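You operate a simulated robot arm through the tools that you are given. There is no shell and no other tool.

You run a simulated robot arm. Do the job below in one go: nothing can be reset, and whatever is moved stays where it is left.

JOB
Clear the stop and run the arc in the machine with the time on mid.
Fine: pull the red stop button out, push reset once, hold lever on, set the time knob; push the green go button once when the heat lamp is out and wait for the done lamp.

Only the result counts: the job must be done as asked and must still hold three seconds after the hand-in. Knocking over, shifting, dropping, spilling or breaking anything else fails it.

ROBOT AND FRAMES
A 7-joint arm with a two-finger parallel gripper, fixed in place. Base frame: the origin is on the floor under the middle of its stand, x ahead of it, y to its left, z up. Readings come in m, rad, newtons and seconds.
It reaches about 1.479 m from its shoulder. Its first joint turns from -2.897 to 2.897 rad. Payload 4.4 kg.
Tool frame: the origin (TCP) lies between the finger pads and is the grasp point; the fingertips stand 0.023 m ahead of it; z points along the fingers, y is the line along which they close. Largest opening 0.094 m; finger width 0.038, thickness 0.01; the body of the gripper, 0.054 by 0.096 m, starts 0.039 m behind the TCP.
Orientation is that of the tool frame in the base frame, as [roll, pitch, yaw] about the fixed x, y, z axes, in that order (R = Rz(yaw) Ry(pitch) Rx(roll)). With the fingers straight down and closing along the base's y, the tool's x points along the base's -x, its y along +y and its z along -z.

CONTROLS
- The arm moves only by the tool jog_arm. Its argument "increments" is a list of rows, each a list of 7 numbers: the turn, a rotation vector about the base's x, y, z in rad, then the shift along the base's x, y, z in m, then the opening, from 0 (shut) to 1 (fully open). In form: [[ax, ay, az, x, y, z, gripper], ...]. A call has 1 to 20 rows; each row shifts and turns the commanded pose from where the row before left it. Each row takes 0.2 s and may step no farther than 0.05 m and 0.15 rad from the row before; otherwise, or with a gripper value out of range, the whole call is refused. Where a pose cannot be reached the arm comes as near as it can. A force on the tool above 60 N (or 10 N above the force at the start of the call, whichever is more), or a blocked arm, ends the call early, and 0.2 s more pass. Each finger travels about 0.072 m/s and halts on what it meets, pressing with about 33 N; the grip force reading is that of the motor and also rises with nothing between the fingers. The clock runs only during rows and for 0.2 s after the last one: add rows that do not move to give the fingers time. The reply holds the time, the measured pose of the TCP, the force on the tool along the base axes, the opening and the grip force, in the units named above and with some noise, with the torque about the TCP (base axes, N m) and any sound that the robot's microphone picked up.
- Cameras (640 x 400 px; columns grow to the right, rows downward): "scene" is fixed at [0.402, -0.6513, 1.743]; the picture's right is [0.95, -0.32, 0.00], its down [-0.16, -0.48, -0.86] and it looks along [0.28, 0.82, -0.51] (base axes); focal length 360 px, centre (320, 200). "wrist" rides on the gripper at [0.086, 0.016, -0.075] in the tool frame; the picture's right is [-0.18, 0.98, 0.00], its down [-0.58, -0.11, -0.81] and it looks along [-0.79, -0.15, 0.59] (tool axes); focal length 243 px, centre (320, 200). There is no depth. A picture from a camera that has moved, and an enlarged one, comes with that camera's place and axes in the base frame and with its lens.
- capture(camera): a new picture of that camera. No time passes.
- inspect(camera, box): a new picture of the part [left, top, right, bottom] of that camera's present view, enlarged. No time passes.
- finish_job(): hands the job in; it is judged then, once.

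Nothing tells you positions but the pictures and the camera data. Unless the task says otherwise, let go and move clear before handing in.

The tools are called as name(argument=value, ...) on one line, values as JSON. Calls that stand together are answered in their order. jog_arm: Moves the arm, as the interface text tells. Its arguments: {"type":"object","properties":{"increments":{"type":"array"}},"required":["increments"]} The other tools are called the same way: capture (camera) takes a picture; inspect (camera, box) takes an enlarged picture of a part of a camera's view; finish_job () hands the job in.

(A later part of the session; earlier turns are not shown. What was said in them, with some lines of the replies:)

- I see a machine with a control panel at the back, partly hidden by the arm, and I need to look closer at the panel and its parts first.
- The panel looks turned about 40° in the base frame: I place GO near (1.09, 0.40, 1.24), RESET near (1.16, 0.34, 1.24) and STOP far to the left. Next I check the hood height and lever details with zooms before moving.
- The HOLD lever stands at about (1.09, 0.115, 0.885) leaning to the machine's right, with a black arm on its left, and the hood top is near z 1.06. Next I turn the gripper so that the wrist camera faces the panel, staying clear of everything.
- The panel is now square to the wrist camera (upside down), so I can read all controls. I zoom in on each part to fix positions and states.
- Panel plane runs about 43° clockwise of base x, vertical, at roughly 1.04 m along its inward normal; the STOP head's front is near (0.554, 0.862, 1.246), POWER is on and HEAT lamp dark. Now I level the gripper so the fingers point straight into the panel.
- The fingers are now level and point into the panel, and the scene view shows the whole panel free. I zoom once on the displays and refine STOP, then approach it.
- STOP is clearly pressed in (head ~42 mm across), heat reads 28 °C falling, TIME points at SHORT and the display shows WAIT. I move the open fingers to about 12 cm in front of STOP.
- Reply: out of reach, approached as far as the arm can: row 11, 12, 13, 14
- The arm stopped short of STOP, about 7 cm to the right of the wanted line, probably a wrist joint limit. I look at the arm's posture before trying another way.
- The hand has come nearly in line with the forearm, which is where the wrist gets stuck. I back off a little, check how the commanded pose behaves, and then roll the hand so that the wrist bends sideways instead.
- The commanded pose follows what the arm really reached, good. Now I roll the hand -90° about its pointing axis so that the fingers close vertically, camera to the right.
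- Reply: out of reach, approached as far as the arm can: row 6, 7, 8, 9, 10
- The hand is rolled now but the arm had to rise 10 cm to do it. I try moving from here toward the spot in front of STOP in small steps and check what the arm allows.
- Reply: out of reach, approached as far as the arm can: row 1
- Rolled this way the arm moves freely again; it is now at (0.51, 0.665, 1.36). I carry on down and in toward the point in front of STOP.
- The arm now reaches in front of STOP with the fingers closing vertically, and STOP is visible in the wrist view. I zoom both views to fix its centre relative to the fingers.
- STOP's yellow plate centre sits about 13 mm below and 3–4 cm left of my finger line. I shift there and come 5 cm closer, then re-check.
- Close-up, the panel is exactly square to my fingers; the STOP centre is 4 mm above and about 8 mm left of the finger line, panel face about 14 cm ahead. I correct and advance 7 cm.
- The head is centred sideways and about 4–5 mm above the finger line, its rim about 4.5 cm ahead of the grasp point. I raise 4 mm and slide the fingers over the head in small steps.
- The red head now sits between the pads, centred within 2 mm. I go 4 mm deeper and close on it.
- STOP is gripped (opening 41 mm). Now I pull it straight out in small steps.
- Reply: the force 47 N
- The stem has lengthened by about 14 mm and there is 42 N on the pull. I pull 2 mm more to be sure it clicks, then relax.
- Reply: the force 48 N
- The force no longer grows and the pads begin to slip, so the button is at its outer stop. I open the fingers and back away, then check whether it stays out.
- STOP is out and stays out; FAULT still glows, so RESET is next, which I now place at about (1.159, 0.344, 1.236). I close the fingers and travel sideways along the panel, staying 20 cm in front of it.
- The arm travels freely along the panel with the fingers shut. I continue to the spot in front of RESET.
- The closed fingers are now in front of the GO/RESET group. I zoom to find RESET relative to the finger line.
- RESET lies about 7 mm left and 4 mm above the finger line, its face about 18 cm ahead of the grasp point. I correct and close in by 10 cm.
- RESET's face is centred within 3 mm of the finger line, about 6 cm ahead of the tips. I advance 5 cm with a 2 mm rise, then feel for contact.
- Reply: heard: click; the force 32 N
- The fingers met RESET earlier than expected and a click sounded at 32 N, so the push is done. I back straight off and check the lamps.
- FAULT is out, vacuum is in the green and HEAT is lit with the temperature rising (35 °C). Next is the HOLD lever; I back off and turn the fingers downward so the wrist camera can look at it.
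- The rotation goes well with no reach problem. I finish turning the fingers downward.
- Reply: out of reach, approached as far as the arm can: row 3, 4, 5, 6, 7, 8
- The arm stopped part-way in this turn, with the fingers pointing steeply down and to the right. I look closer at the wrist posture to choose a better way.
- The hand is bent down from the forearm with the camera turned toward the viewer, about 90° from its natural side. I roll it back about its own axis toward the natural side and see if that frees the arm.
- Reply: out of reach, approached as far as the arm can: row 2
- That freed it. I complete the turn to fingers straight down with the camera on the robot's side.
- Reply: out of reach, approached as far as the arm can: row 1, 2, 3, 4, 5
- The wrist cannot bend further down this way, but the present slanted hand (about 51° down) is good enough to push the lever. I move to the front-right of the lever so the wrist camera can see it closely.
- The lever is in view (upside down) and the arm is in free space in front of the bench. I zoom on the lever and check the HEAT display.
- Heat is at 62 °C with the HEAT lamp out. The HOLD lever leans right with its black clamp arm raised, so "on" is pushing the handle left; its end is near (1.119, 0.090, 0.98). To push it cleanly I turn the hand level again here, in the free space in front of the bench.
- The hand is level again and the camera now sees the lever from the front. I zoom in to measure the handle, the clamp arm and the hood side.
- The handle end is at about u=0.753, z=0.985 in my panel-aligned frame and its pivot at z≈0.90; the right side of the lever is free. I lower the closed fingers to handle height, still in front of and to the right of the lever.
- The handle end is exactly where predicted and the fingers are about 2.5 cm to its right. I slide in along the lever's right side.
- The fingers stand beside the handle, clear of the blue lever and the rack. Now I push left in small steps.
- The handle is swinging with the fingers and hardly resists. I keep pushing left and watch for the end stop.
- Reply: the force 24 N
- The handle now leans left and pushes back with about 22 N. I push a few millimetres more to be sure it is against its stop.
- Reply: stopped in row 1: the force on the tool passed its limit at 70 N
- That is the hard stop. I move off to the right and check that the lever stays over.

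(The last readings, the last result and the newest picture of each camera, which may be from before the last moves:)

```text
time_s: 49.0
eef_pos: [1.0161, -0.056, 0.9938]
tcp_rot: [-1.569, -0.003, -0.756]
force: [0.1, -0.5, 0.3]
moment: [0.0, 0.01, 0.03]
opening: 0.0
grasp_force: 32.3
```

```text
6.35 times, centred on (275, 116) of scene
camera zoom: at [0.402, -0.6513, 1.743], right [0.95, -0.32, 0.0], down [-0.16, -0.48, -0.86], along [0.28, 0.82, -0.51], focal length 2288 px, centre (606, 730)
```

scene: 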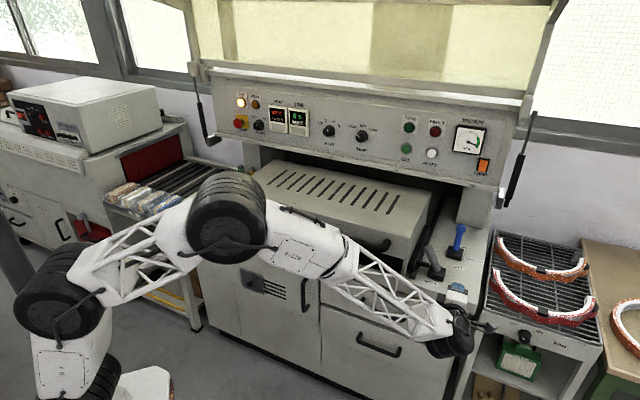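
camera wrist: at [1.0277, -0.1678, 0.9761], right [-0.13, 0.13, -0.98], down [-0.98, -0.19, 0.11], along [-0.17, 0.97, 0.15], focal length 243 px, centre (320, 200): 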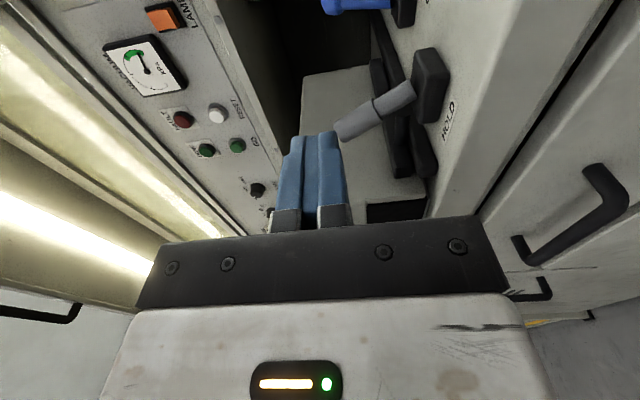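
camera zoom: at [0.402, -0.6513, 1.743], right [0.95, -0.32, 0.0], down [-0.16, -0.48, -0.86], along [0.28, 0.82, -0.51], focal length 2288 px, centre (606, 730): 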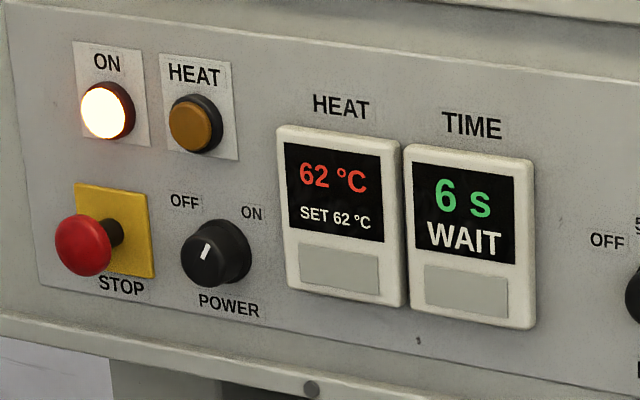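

The HOLD lever stays left with its clamp arm down on the hood bar, and heat is steady at 62 °C with the lamp out. Next is the TIME knob near (0.952, 0.50, 1.26); I rise clear of the hood and travel in front of it.

jog_arm(increments=[[0, 0, 0, -0.003, -0.004, 0.045, 0], [0, 0, 0, -0.003, -0.004, 0.045, 0], [0, 0, 0, 0, 0, 0.045, 0], [0, 0, 0, 0, 0, 0.045, 0], [0, 0, 0, 0, 0, 0.045, 0], [0, 0, 0, 0, 0, 0.045, 0], [0, 0, 0, -0.0183, 0.043, 0, 0.2], [0, 0, 0, -0.0183, 0.043, 0, 0.4], [0, 0, 0, -0.0183, 0.043, 0, 0.6], [0, 0, 0, -0.0183, 0.043, 0, 0.72], [0, 0, 0, -0.0183, 0.043, 0, 0.72], [0, 0, 0, -0.0183, 0.043, 0, 0.72], [0, 0, 0, -0.0183, 0.043, 0, 0.72], [0, 0, 0, -0.0183, 0.043, 0, 0.72], [0, 0, 0, -0.0183, 0.043, 0, 0.72], [0, 0, 0, -0.0183, 0.043, 0, 0.72], [0, 0, 0, 0, 0, 0, 0.72]])

capture(camera="wrist")

capture(camera="scene")

```text
time_s: 52.6
eef_pos: [0.8308, 0.3678, 1.261]
tcp_rot: [-1.569, -0.003, -0.756]
force: [0.2, 0.4, 1.3]
moment: [0.03, 0.0, 0.0]
opening: 0.0676
grasp_force: 0.1
```

```text
taken
camera wrist: at [0.8431, 0.2574, 1.2437], right [-0.13, 0.13, -0.98], down [-0.98, -0.19, 0.11], along [-0.17, 0.97, 0.15], focal length 243 px, centre (320, 200)
```

wrist: 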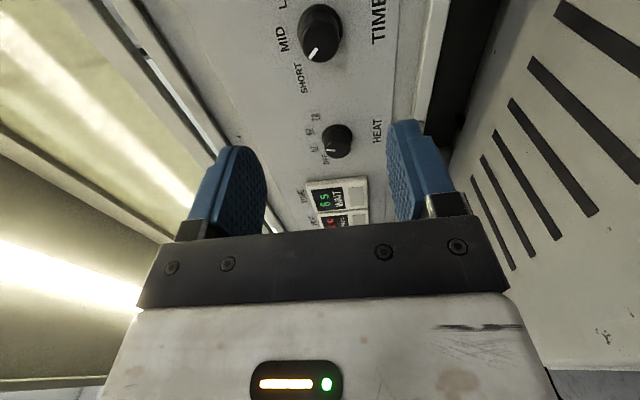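

```text
taken
```

scene: 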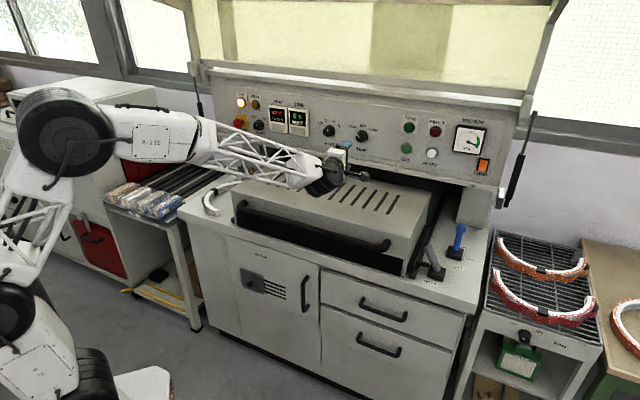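

I am in front of the TIME knob; the hood front has closed down, so HOLD works. I zoom in to locate the knob's centre and pointer.

inspect(camera="wrist", box=[240, 0, 400, 100])

inspect(camera="scene", box=[300, 95, 400, 158])

inspect(camera="scene", box=[220, 180, 460, 330])

```text
4.00 times, centred on (320, 50) of wrist
camera zoom: at [0.8431, 0.2574, 1.2437], right [-0.13, 0.13, -0.98], down [-0.98, -0.19, 0.11], along [-0.17, 0.97, 0.15], focal length 970 px, centre (320, 800)
```

zoom: 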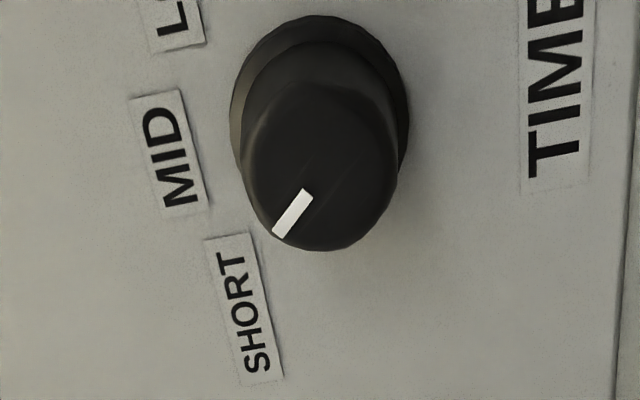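

```text
6.35 times, centred on (350, 126) of scene
camera zoom: at [0.402, -0.6513, 1.743], right [0.95, -0.32, 0.0], down [-0.16, -0.48, -0.86], along [0.28, 0.82, -0.51], focal length 2288 px, centre (130, 667)
```

zoom: 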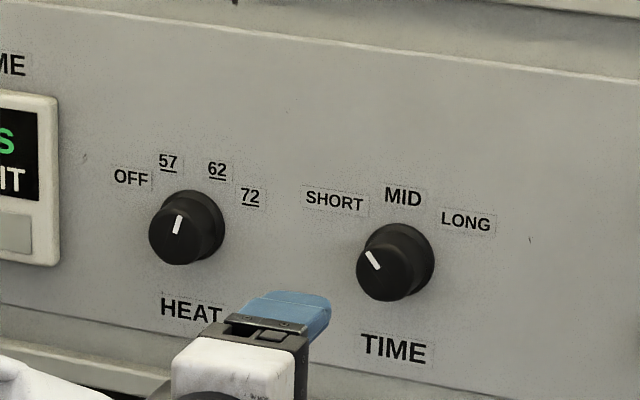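

```text
2.67 times, centred on (340, 255) of scene
camera zoom: at [0.402, -0.6513, 1.743], right [0.95, -0.32, 0.0], down [-0.16, -0.48, -0.86], along [0.28, 0.82, -0.51], focal length 961 px, centre (267, 53)
```

zoom: 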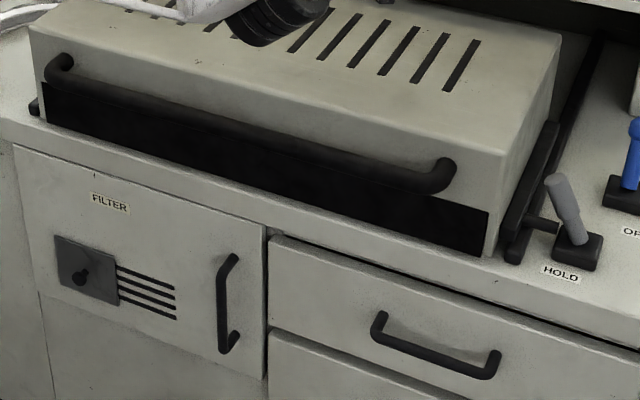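

The TIME pointer is about 45° left of MID (pointing at SHORT), and the knob (35 mm wide) is aligned with the finger line within 3 mm. I first test at this distance whether the arm can make the needed clockwise roll.

jog_arm(increments=[[0.0915, 0.097, 0, 0, 0, 0, 0.72], [0.0915, 0.097, 0, 0, 0, 0, 0.72], [0.0915, 0.097, 0, 0, 0, 0, 0.72], [0.0915, 0.097, 0, 0, 0, 0, 0.72], [0.0915, 0.097, 0, 0, 0, 0, 0.72], [0.0915, 0.097, 0, 0, 0, 0, 0.72], [0, 0, 0, 0, 0, 0, 0.72]])

```text
time_s: 54.2
eef_pos: [0.8301, 0.3657, 1.2612]
tcp_rot: [-1.569, 0.797, -0.756]
force: [0.4, -0.7, -0.2]
moment: [0.0, -0.02, 0.01]
opening: 0.0675
grasp_force: 0.1
```

The roll is reachable. I return to zero roll and come closer to the knob.

jog_arm(increments=[[-0.0915, -0.097, 0, 0, 0, 0, 0.72], [-0.0915, -0.097, 0, 0, 0, 0, 0.72], [-0.0915, -0.097, 0, 0, 0, 0, 0.72], [-0.0915, -0.097, 0, 0, 0, 0, 0.72], [-0.0915, -0.097, 0, 0, 0, 0, 0.72], [-0.0915, -0.097, 0, 0, 0, 0, 0.72], [0, 0, 0, 0.0221, 0.0268, 0, 0.72], [0, 0, 0, 0.0221, 0.0268, 0, 0.72], [0, 0, 0, 0.0221, 0.0268, 0, 0.72], [0, 0, 0, 0, 0, 0, 0.72]])

capture(camera="wrist")

inspect(camera="scene", box=[320, 95, 420, 158])

```text
time_s: 56.4
eef_pos: [0.8987, 0.4493, 1.2614]
tcp_rot: [-1.569, -0.004, -0.756]
force: [-0.4, 0.7, 0.1]
moment: [0.0, 0.02, 0.01]
opening: 0.0675
grasp_force: 0.0
```

```text
taken
camera wrist: at [0.9102, 0.3384, 1.245], right [-0.13, 0.12, -0.98], down [-0.98, -0.19, 0.11], along [-0.17, 0.97, 0.15], focal length 243 px, centre (320, 200)
```

wrist: 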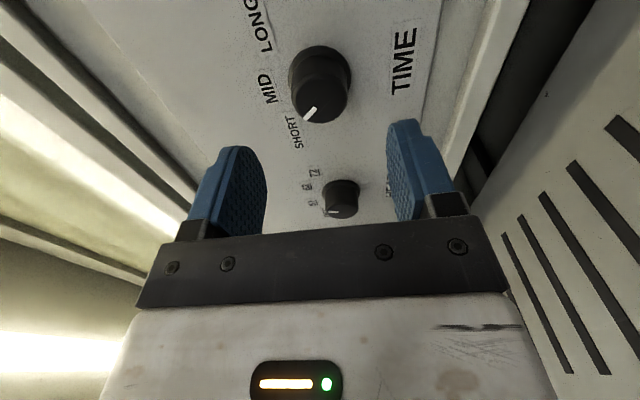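

```text
6.35 times, centred on (370, 126) of scene
camera zoom: at [0.402, -0.6513, 1.743], right [0.95, -0.32, 0.0], down [-0.16, -0.48, -0.86], along [0.28, 0.82, -0.51], focal length 2288 px, centre (2, 667)
```

zoom: 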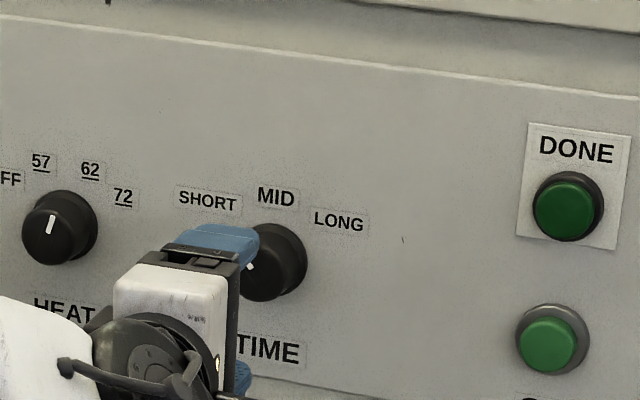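

The knob is near the middle between the fingers. I zoom in to correct the last millimetres.

inspect(camera="wrist", box=[240, 30, 400, 130])

```text
4.00 times, centred on (320, 80) of wrist
camera zoom: at [0.9102, 0.3384, 1.245], right [-0.13, 0.12, -0.98], down [-0.98, -0.19, 0.11], along [-0.17, 0.97, 0.15], focal length 970 px, centre (320, 680)
```

zoom: 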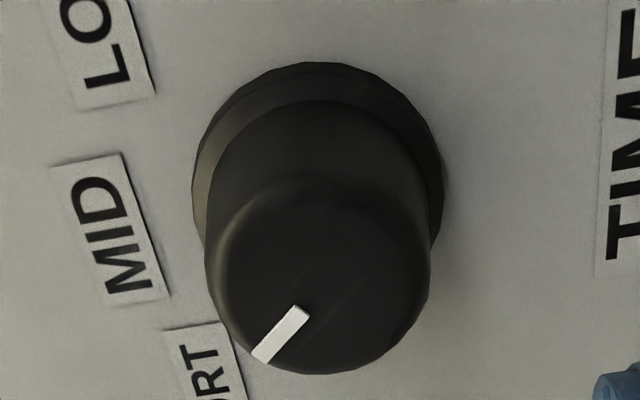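

Aligned within 1 mm; knob face is 6.9 cm ahead of the grasp point. I slide the fingers over the knob.

jog_arm(increments=[[0, 0, 0, 0.0149, 0.0158, 0, 0.72], [0, 0, 0, 0.0149, 0.0158, 0, 0.72], [0, 0, 0, 0.0149, 0.0158, 0, 0.72], [0, 0, 0, 0, 0, 0, 0.72]])

capture(camera="wrist")

inspect(camera="wrist", box=[200, 80, 440, 230])

```text
time_s: 57.4
eef_pos: [0.9417, 0.4971, 1.2587]
tcp_rot: [-1.568, -0.002, -0.754]
force: [0.5, 0.1, -0.3]
moment: [0.0, 0.03, -0.01]
opening: 0.0677
grasp_force: 0.1
```

```text
taken
camera wrist: at [0.9544, 0.3851, 1.2434], right [-0.13, 0.13, -0.98], down [-0.98, -0.19, 0.11], along [-0.17, 0.97, 0.15], focal length 243 px, centre (320, 200)
```

wrist: 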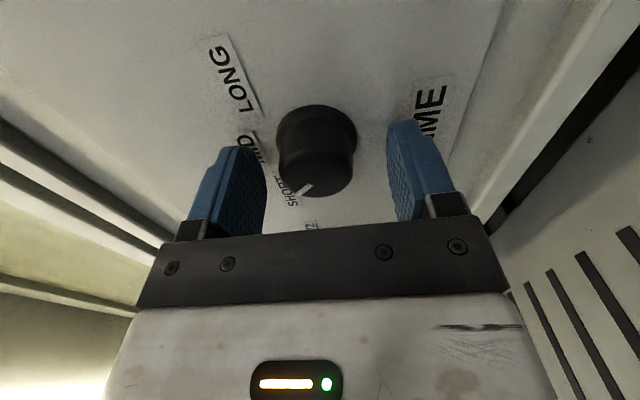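

```text
2.67 times, centred on (320, 155) of wrist
camera zoom: at [0.9544, 0.3851, 1.2434], right [-0.13, 0.13, -0.98], down [-0.98, -0.19, 0.11], along [-0.17, 0.97, 0.15], focal length 647 px, centre (320, 320)
```

zoom: 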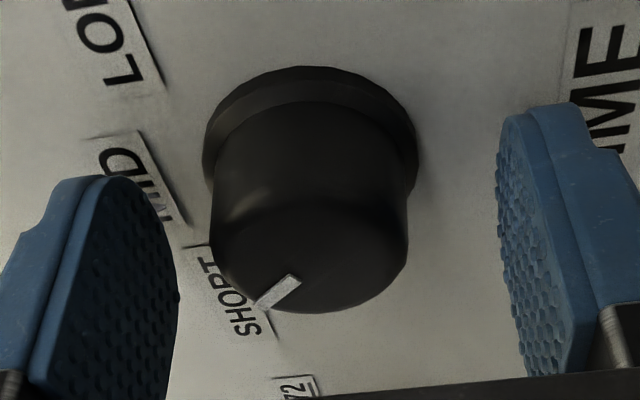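

The knob sits between the pads, about 2 mm high of centre. I correct that and close gently on it.

jog_arm(increments=[[0, 0, 0, 0, 0, 0.002, 0.6], [0, 0, 0, 0, 0, 0, 0.5], [0, 0, 0, 0, 0, 0, 0.4], [0, 0, 0, 0, 0, 0, 0.3], [0, 0, 0, 0, 0, 0, 0.25], [0, 0, 0, 0, 0, 0, 0.25]])

inspect(camera="wrist", box=[200, 80, 440, 230])

```text
time_s: 58.8
eef_pos: [0.9423, 0.4953, 1.2618]
tcp_rot: [-1.569, -0.003, -0.756]
force: [-2.4, -0.3, -6.2]
moment: [-0.09, 0.16, 0.07]
opening: 0.0409
grasp_force: 45.4
```

```text
2.67 times, centred on (320, 155) of wrist
camera zoom: at [0.9538, 0.3846, 1.2454], right [-0.13, 0.12, -0.98], down [-0.98, -0.19, 0.11], along [-0.17, 0.97, 0.15], focal length 647 px, centre (320, 320)
```

zoom: 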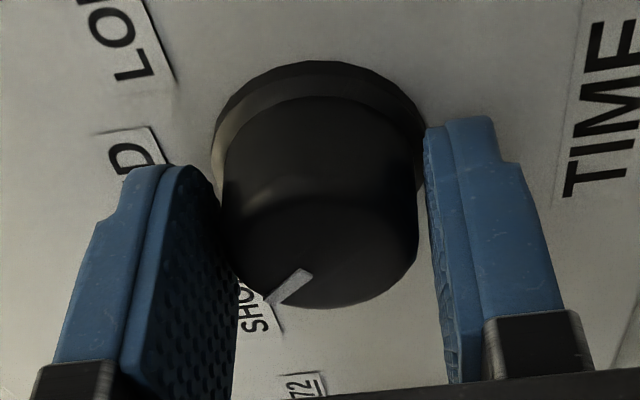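

The knob is gripped. Now I turn it 45° clockwise about its axis.

jog_arm(increments=[[0.0899, 0.0953, 0, 0, 0, 0, 0.2], [0.0899, 0.0953, 0, 0, 0, 0, 0.2], [0.0899, 0.0953, 0, 0, 0, 0, 0.2], [0.0899, 0.0953, 0, 0, 0, 0, 0.2], [0.0899, 0.0953, 0, 0, 0, 0, 0.2], [0.0899, 0.0953, 0, 0, 0, 0, 0.2], [0, 0, 0, 0, 0, 0, 0.2]])

inspect(camera="wrist", box=[200, 80, 440, 230])

inspect(camera="scene", box=[225, 85, 325, 148])

inspect(camera="scene", box=[320, 95, 420, 158])

```text
time_s: 60.4
eef_pos: [0.9412, 0.4963, 1.2635]
tcp_rot: [-1.571, 0.784, -0.756]
force: [-0.3, 3.4, -14.2]
moment: [0.04, -0.11, 0.27]
opening: 0.0404
grasp_force: 45.2
```

```text
2.67 times, centred on (320, 155) of wrist
camera zoom: at [0.9262, 0.4093, 1.1892], right [-0.6, 0.57, -0.57], down [-0.8, -0.36, 0.49], along [0.07, 0.74, 0.67], focal length 647 px, centre (320, 320)
```

zoom: 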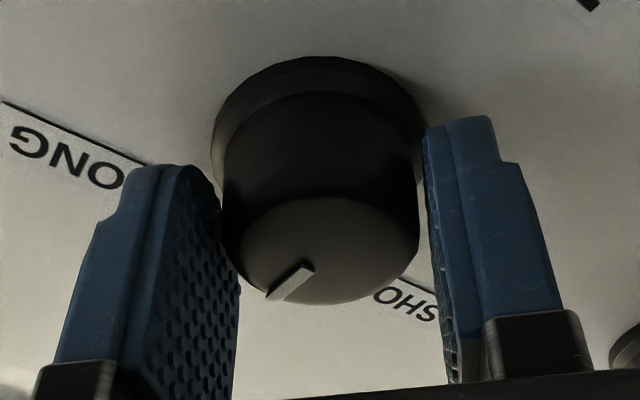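

```text
6.35 times, centred on (275, 116) of scene
camera zoom: at [0.402, -0.6513, 1.743], right [0.95, -0.32, 0.0], down [-0.16, -0.48, -0.86], along [0.28, 0.82, -0.51], focal length 2288 px, centre (606, 730)
```

zoom: 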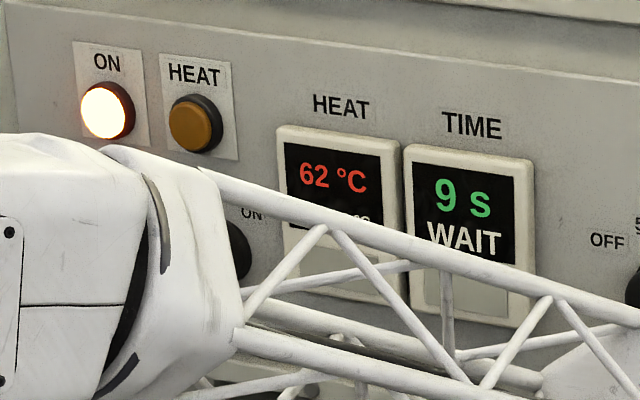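

```text
6.35 times, centred on (370, 126) of scene
camera zoom: at [0.402, -0.6513, 1.743], right [0.95, -0.32, 0.0], down [-0.16, -0.48, -0.86], along [0.28, 0.82, -0.51], focal length 2288 px, centre (2, 667)
```

zoom: 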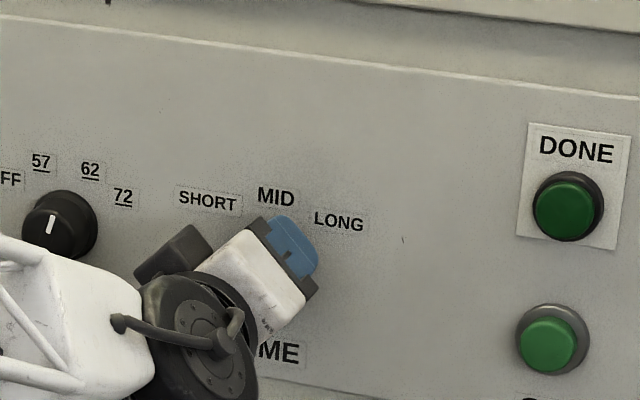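

The display now reads 9 s and the pointer turned with the hand. I let go, back straight off and check the pointer.

jog_arm(increments=[[0, 0, 0, 0, 0, 0, 0.45], [0, 0, 0, 0, 0, 0, 0.55], [0, 0, 0, 0, 0, 0, 0.65], [0, 0, 0, 0, 0, 0, 0.72], [0, 0, 0, 0, 0, 0, 0.72], [0, 0, 0, -0.0137, -0.0146, 0, 0.72], [0, 0, 0, -0.0274, -0.0291, 0, 0.72], [0, 0, 0, -0.0274, -0.0291, 0, 0.72], [0, 0, 0, -0.0274, -0.0291, 0, 0.72], [0, 0, 0, 0, 0, 0, 0.72]])

capture(camera="wrist")

inspect(camera="scene", box=[320, 95, 420, 158])

inspect(camera="scene", box=[225, 85, 325, 148])

```text
time_s: 62.6
eef_pos: [0.8425, 0.3925, 1.2626]
tcp_rot: [-1.567, 0.785, -0.755]
force: [-0.4, -0.3, -0.4]
moment: [-0.01, 0.03, -0.01]
opening: 0.0679
grasp_force: 0.1
```

```text
taken
camera wrist: at [0.828, 0.3069, 1.1893], right [-0.6, 0.57, -0.57], down [-0.8, -0.36, 0.49], along [0.07, 0.74, 0.67], focal length 243 px, centre (320, 200)
```

wrist: 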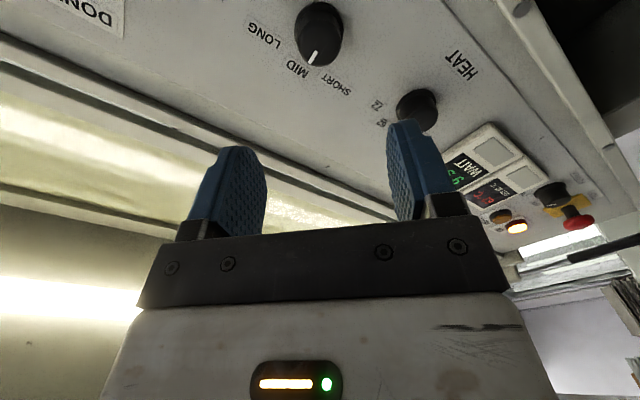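

```text
6.35 times, centred on (370, 126) of scene
camera zoom: at [0.402, -0.6513, 1.743], right [0.95, -0.32, 0.0], down [-0.16, -0.48, -0.86], along [0.28, 0.82, -0.51], focal length 2288 px, centre (2, 667)
```

zoom: 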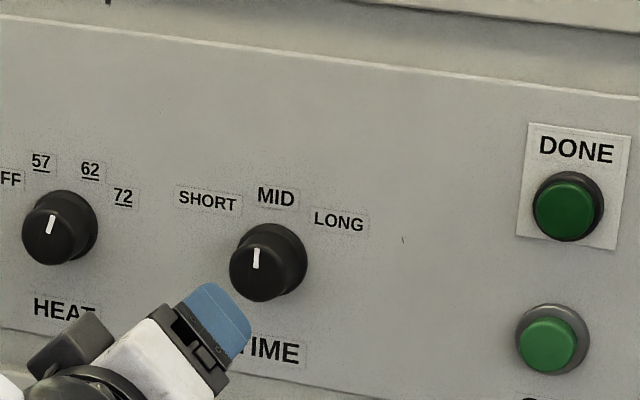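

```text
6.35 times, centred on (275, 116) of scene
camera zoom: at [0.402, -0.6513, 1.743], right [0.95, -0.32, 0.0], down [-0.16, -0.48, -0.86], along [0.28, 0.82, -0.51], focal length 2288 px, centre (606, 730)
```

zoom: 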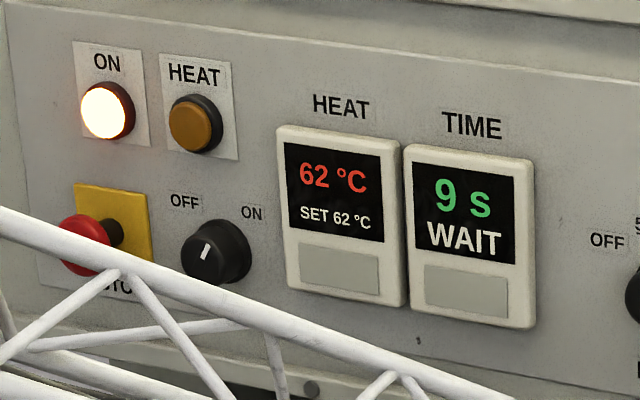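

TIME now points to MID with 9 s shown, heat 62 °C and HEAT lamp out. I roll the hand back, close the fingers and move in front of GO.

jog_arm(increments=[[-0.0899, -0.0953, 0, 0, 0, 0, 0.5], [-0.0899, -0.0953, 0, 0.01, -0.01, 0, 0.3], [-0.0899, -0.0953, 0, 0.03, -0.022, -0.004, 0.1], [-0.0899, -0.0953, 0, 0.03, -0.022, -0.004, 0], [-0.0899, -0.0953, 0, 0.03, -0.022, -0.004, 0], [-0.0899, -0.0953, 0, 0.0329, -0.0228, -0.0046, 0], [0, 0, 0, 0, 0, 0, 0], [0, 0, 0, 0, 0, 0, 0]])

capture(camera="wrist")

inspect(camera="wrist", box=[240, 0, 400, 100])

inspect(camera="scene", box=[360, 100, 480, 175])

```text
time_s: 64.4
eef_pos: [0.9773, 0.2937, 1.2465]
tcp_rot: [-1.57, -0.003, -0.757]
force: [-0.8, 0.4, -1.0]
moment: [0.03, 0.04, 0.01]
opening: 0.0
grasp_force: 33.6
```

```text
taken
camera wrist: at [0.9896, 0.182, 1.2305], right [-0.13, 0.12, -0.98], down [-0.98, -0.19, 0.11], along [-0.17, 0.97, 0.15], focal length 243 px, centre (320, 200)
```

wrist: 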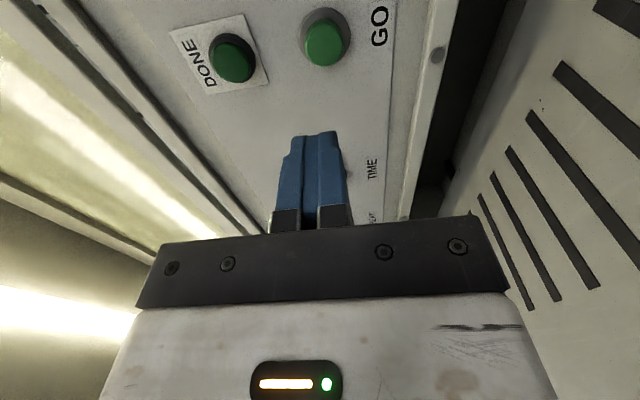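

```text
4.00 times, centred on (320, 50) of wrist
camera zoom: at [0.9896, 0.182, 1.2305], right [-0.13, 0.12, -0.98], down [-0.98, -0.19, 0.11], along [-0.17, 0.97, 0.15], focal length 970 px, centre (320, 800)
```

zoom: 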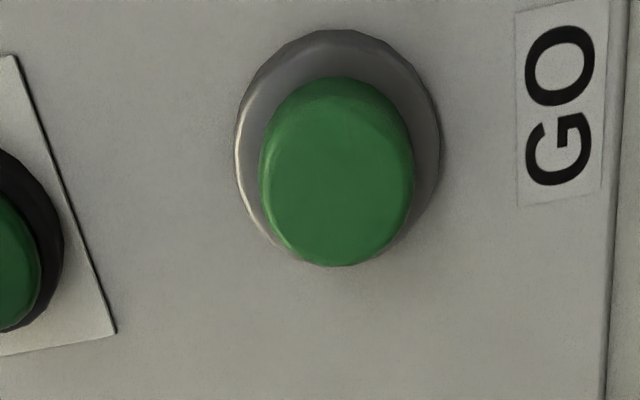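

```text
5.33 times, centred on (420, 138) of scene
camera zoom: at [0.402, -0.6513, 1.743], right [0.95, -0.32, 0.0], down [-0.16, -0.48, -0.86], along [0.28, 0.82, -0.51], focal length 1922 px, centre (-213, 533)
```

zoom: 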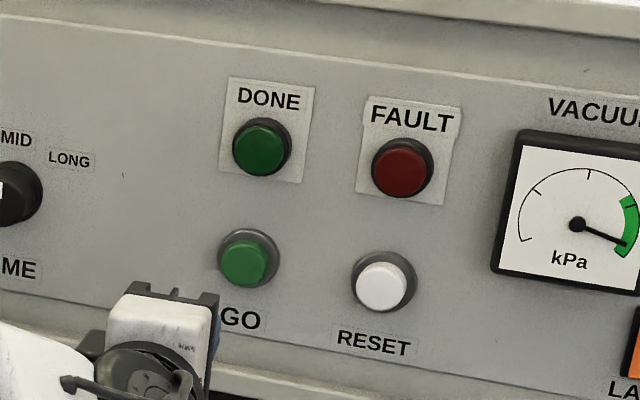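

GO's face is about 6 mm right and 4 mm below the finger line, 11 cm ahead of the tips. I correct and approach to about 3–4 cm.

jog_arm(increments=[[0, 0, 0, 0.028, 0.0252, -0.002, 0], [0, 0, 0, 0.028, 0.0252, -0.002, 0], [0, 0, 0, 0, 0, 0, 0]])

inspect(camera="wrist", box=[200, 60, 440, 210])

inspect(camera="scene", box=[225, 85, 325, 148])

```text
time_s: 65.2
eef_pos: [1.0334, 0.3456, 1.2426]
tcp_rot: [-1.569, -0.003, -0.755]
force: [-0.3, -0.2, -0.1]
moment: [0.0, 0.03, -0.02]
opening: 0.0001
grasp_force: 33.4
```

```text
2.67 times, centred on (320, 135) of wrist
camera zoom: at [1.0453, 0.234, 1.2264], right [-0.13, 0.12, -0.98], down [-0.98, -0.19, 0.11], along [-0.17, 0.97, 0.15], focal length 647 px, centre (320, 373)
```

zoom: 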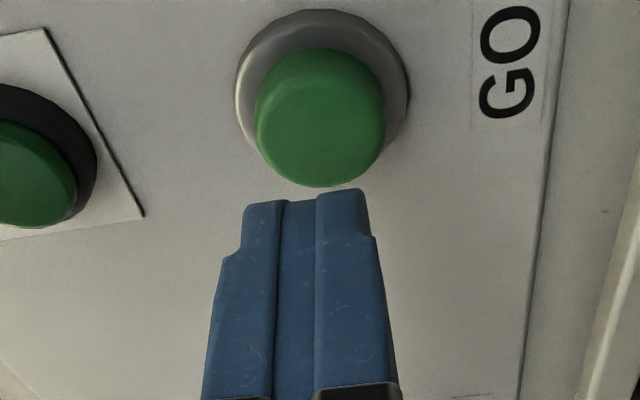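

```text
6.35 times, centred on (275, 116) of scene
camera zoom: at [0.402, -0.6513, 1.743], right [0.95, -0.32, 0.0], down [-0.16, -0.48, -0.86], along [0.28, 0.82, -0.51], focal length 2288 px, centre (606, 730)
```

zoom: 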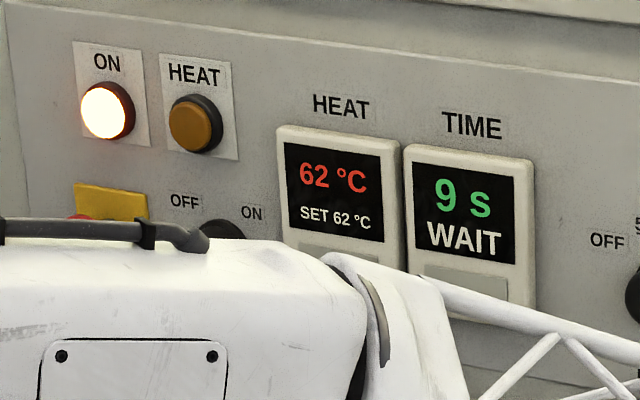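

GO is centred and the HEAT lamp is out at 62 °C. I press GO once, slowly.

jog_arm(increments=[[0, 0, 0, 0.0164, 0.0142, 0, 0], [0, 0, 0, 0.0048, 0.0051, 0, 0], [0, 0, 0, 0.0041, 0.0044, 0, 0], [0, 0, 0, 0.0034, 0.0036, 0, 0]])

inspect(camera="wrist", box=[200, 60, 440, 210])

inspect(camera="scene", box=[225, 85, 325, 148])

```text
time_s: 66.2
eef_pos: [1.0621, 0.3706, 1.2437]
tcp_rot: [-1.57, -0.004, -0.755]
force: [-7.8, -4.7, 3.7]
moment: [0.03, -0.05, 0.07]
opening: 0.0
grasp_force: 33.4
heard: click
```

```text
2.67 times, centred on (320, 135) of wrist
camera zoom: at [1.0743, 0.2606, 1.227], right [-0.13, 0.13, -0.98], down [-0.98, -0.19, 0.11], along [-0.17, 0.97, 0.15], focal length 647 px, centre (320, 373)
```

zoom: 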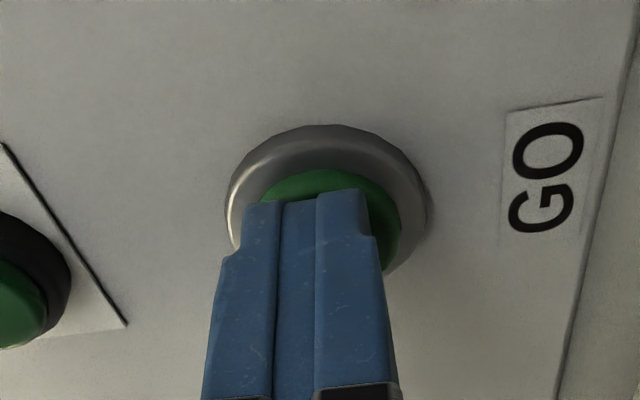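

```text
6.35 times, centred on (275, 116) of scene
camera zoom: at [0.402, -0.6513, 1.743], right [0.95, -0.32, 0.0], down [-0.16, -0.48, -0.86], along [0.28, 0.82, -0.51], focal length 2288 px, centre (606, 730)
```

zoom: 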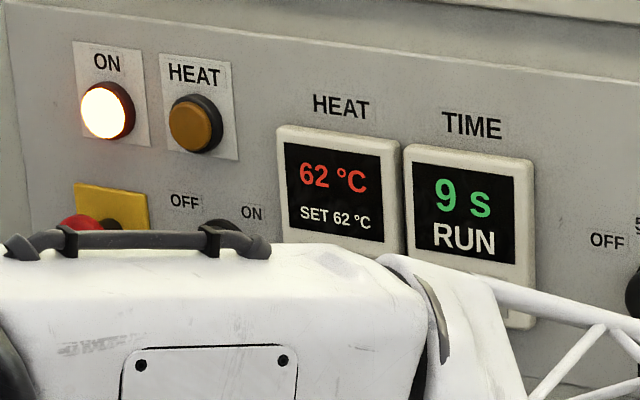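

The click sounded and the display shows RUN with 9 s. I back straight off and wait for the DONE lamp.

jog_arm(increments=[[0, 0, 0, -0.0137, -0.0146, 0, 0], [0, 0, 0, -0.0274, -0.0291, 0, 0], [0, 0, 0, -0.0274, -0.0291, 0, 0], [0, 0, 0, -0.0274, -0.0291, 0, 0], [0, 0, 0, -0.0274, -0.0291, 0, 0], [0, 0, 0, 0, 0, 0, 0], [0, 0, 0, 0, 0, 0, 0], [0, 0, 0, 0, 0, 0, 0], [0, 0, 0, 0, 0, 0, 0], [0, 0, 0, 0, 0, 0, 0]])

inspect(camera="scene", box=[360, 100, 480, 175])

inspect(camera="scene", box=[225, 85, 325, 148])

```text
time_s: 68.4
eef_pos: [0.938, 0.2406, 1.2426]
tcp_rot: [-1.568, -0.004, -0.755]
force: [-0.1, 0.3, 0.7]
moment: [0.01, 0.0, -0.01]
opening: 0.0
grasp_force: 33.0
```

```text
5.33 times, centred on (420, 138) of scene
camera zoom: at [0.402, -0.6513, 1.743], right [0.95, -0.32, 0.0], down [-0.16, -0.48, -0.86], along [0.28, 0.82, -0.51], focal length 1922 px, centre (-213, 533)
```

zoom: 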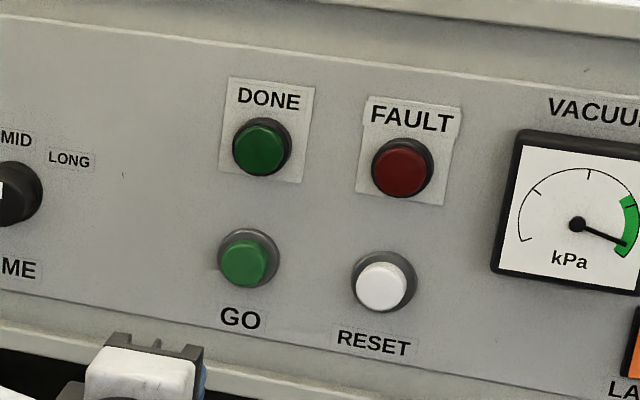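

```text
6.35 times, centred on (275, 116) of scene
camera zoom: at [0.402, -0.6513, 1.743], right [0.95, -0.32, 0.0], down [-0.16, -0.48, -0.86], along [0.28, 0.82, -0.51], focal length 2288 px, centre (606, 730)
```

zoom: 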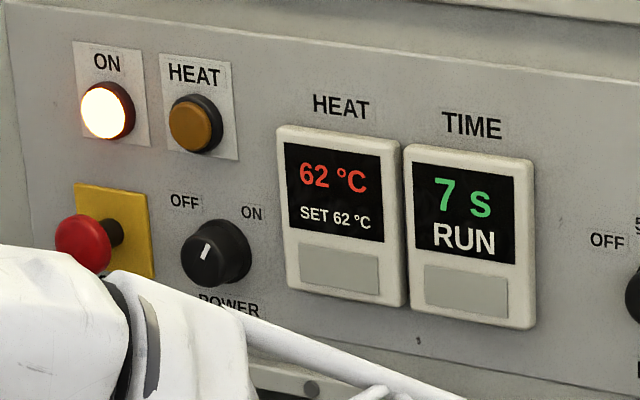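

The cycle is running (7 s left) and nothing is in fault. I hold still and wait about 4 seconds.

jog_arm(increments=[[0, 0, 0, 0, 0, 0, 0], [0, 0, 0, 0, 0, 0, 0], [0, 0, 0, 0, 0, 0, 0], [0, 0, 0, 0, 0, 0, 0], [0, 0, 0, 0, 0, 0, 0], [0, 0, 0, 0, 0, 0, 0], [0, 0, 0, 0, 0, 0, 0], [0, 0, 0, 0, 0, 0, 0], [0, 0, 0, 0, 0, 0, 0], [0, 0, 0, 0, 0, 0, 0], [0, 0, 0, 0, 0, 0, 0], [0, 0, 0, 0, 0, 0, 0], [0, 0, 0, 0, 0, 0, 0], [0, 0, 0, 0, 0, 0, 0], [0, 0, 0, 0, 0, 0, 0], [0, 0, 0, 0, 0, 0, 0], [0, 0, 0, 0, 0, 0, 0], [0, 0, 0, 0, 0, 0, 0], [0, 0, 0, 0, 0, 0, 0], [0, 0, 0, 0, 0, 0, 0]])

inspect(camera="scene", box=[225, 85, 325, 148])

inspect(camera="scene", box=[360, 100, 480, 175])

```text
time_s: 72.6
eef_pos: [0.9387, 0.2389, 1.2434]
tcp_rot: [-1.569, -0.004, -0.757]
force: [0.7, 0.6, -1.1]
moment: [0.02, -0.03, -0.01]
opening: 0.0
grasp_force: 33.2
```

```text
6.35 times, centred on (275, 116) of scene
camera zoom: at [0.402, -0.6513, 1.743], right [0.95, -0.32, 0.0], down [-0.16, -0.48, -0.86], along [0.28, 0.82, -0.51], focal length 2288 px, centre (606, 730)
```

zoom: 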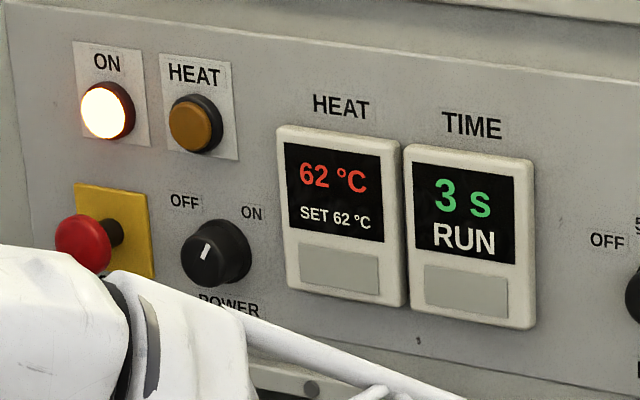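

```text
5.33 times, centred on (420, 138) of scene
camera zoom: at [0.402, -0.6513, 1.743], right [0.95, -0.32, 0.0], down [-0.16, -0.48, -0.86], along [0.28, 0.82, -0.51], focal length 1922 px, centre (-213, 533)
```

zoom: 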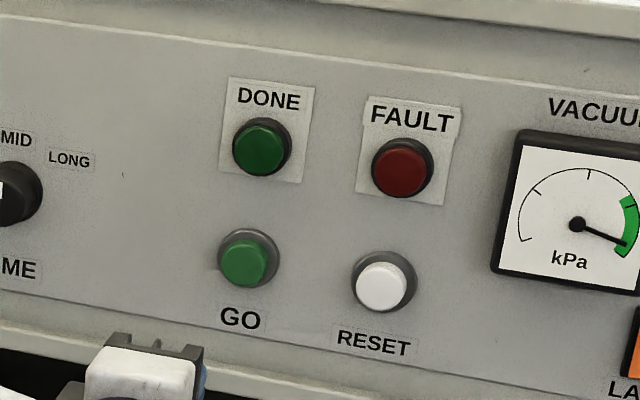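

Three seconds remain and all is steady. I wait out the rest of the cycle.

jog_arm(increments=[[0, 0, 0, 0, 0, 0, 0], [0, 0, 0, 0, 0, 0, 0], [0, 0, 0, 0, 0, 0, 0], [0, 0, 0, 0, 0, 0, 0], [0, 0, 0, 0, 0, 0, 0], [0, 0, 0, 0, 0, 0, 0], [0, 0, 0, 0, 0, 0, 0], [0, 0, 0, 0, 0, 0, 0], [0, 0, 0, 0, 0, 0, 0], [0, 0, 0, 0, 0, 0, 0], [0, 0, 0, 0, 0, 0, 0], [0, 0, 0, 0, 0, 0, 0], [0, 0, 0, 0, 0, 0, 0], [0, 0, 0, 0, 0, 0, 0], [0, 0, 0, 0, 0, 0, 0], [0, 0, 0, 0, 0, 0, 0], [0, 0, 0, 0, 0, 0, 0], [0, 0, 0, 0, 0, 0, 0], [0, 0, 0, 0, 0, 0, 0]])

inspect(camera="scene", box=[225, 85, 325, 148])

inspect(camera="scene", box=[360, 100, 480, 175])

capture(camera="scene")

```text
time_s: 76.6
eef_pos: [0.9375, 0.2402, 1.2435]
tcp_rot: [-1.569, -0.004, -0.754]
force: [0.1, -0.6, -0.8]
moment: [0.01, 0.01, 0.01]
opening: 0.0
grasp_force: 33.3
```

```text
6.35 times, centred on (275, 116) of scene
camera zoom: at [0.402, -0.6513, 1.743], right [0.95, -0.32, 0.0], down [-0.16, -0.48, -0.86], along [0.28, 0.82, -0.51], focal length 2288 px, centre (606, 730)
```

zoom: 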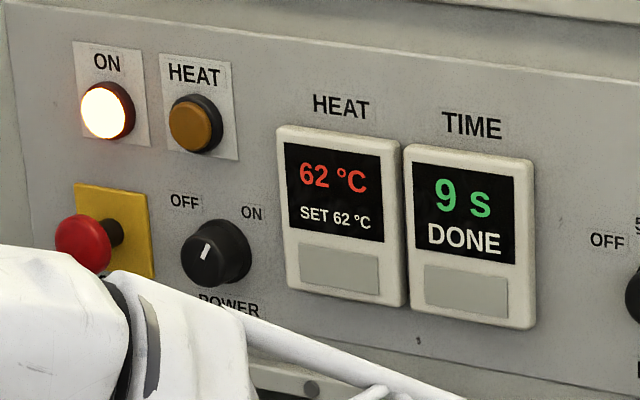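

```text
5.33 times, centred on (420, 138) of scene
camera zoom: at [0.402, -0.6513, 1.743], right [0.95, -0.32, 0.0], down [-0.16, -0.48, -0.86], along [0.28, 0.82, -0.51], focal length 1922 px, centre (-213, 533)
```

zoom: 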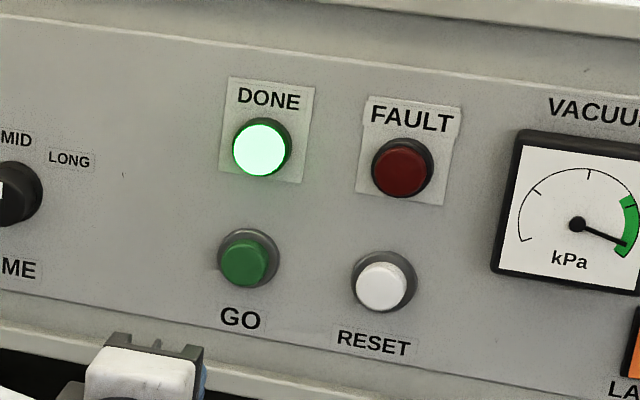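

```text
taken
```

scene: 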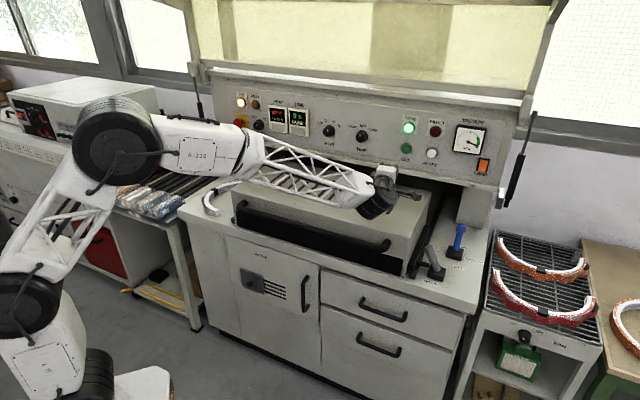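

The DONE lamp is lit and the display shows DONE. STOP is out, FAULT is out, HOLD is over, TIME is on MID, and the hand is empty and clear, so I hand in.

finish_job()

```text
The job is handed in.
```

The arc ran its full cycle with the time on MID. The DONE lamp is lit, the display reads DONE, and I have handed the job in; no verdict came back.

- **Stop:** I pulled the red STOP button out and it stayed out.
- **Reset:** I pushed RESET once. The fault lamp went out and the vacuum gauge moved into the green.
- **Hold lever:** I pushed it left to its hard stop and it stayed there, with the clamp arm down on the hood. It has no on/off label. I took left as on because the clamp arm comes down that way.
- **Time:** I turned the knob from SHORT to MID, and the display went from 6 s to 9 s.
- **Go:** I pushed GO once at 62 °C with the heat lamp out. The timer ran down from 9 s and the DONE lamp came on.

Nothing else was moved or knocked, as far as the pictures show. The gripper is empty and clear of the machine.
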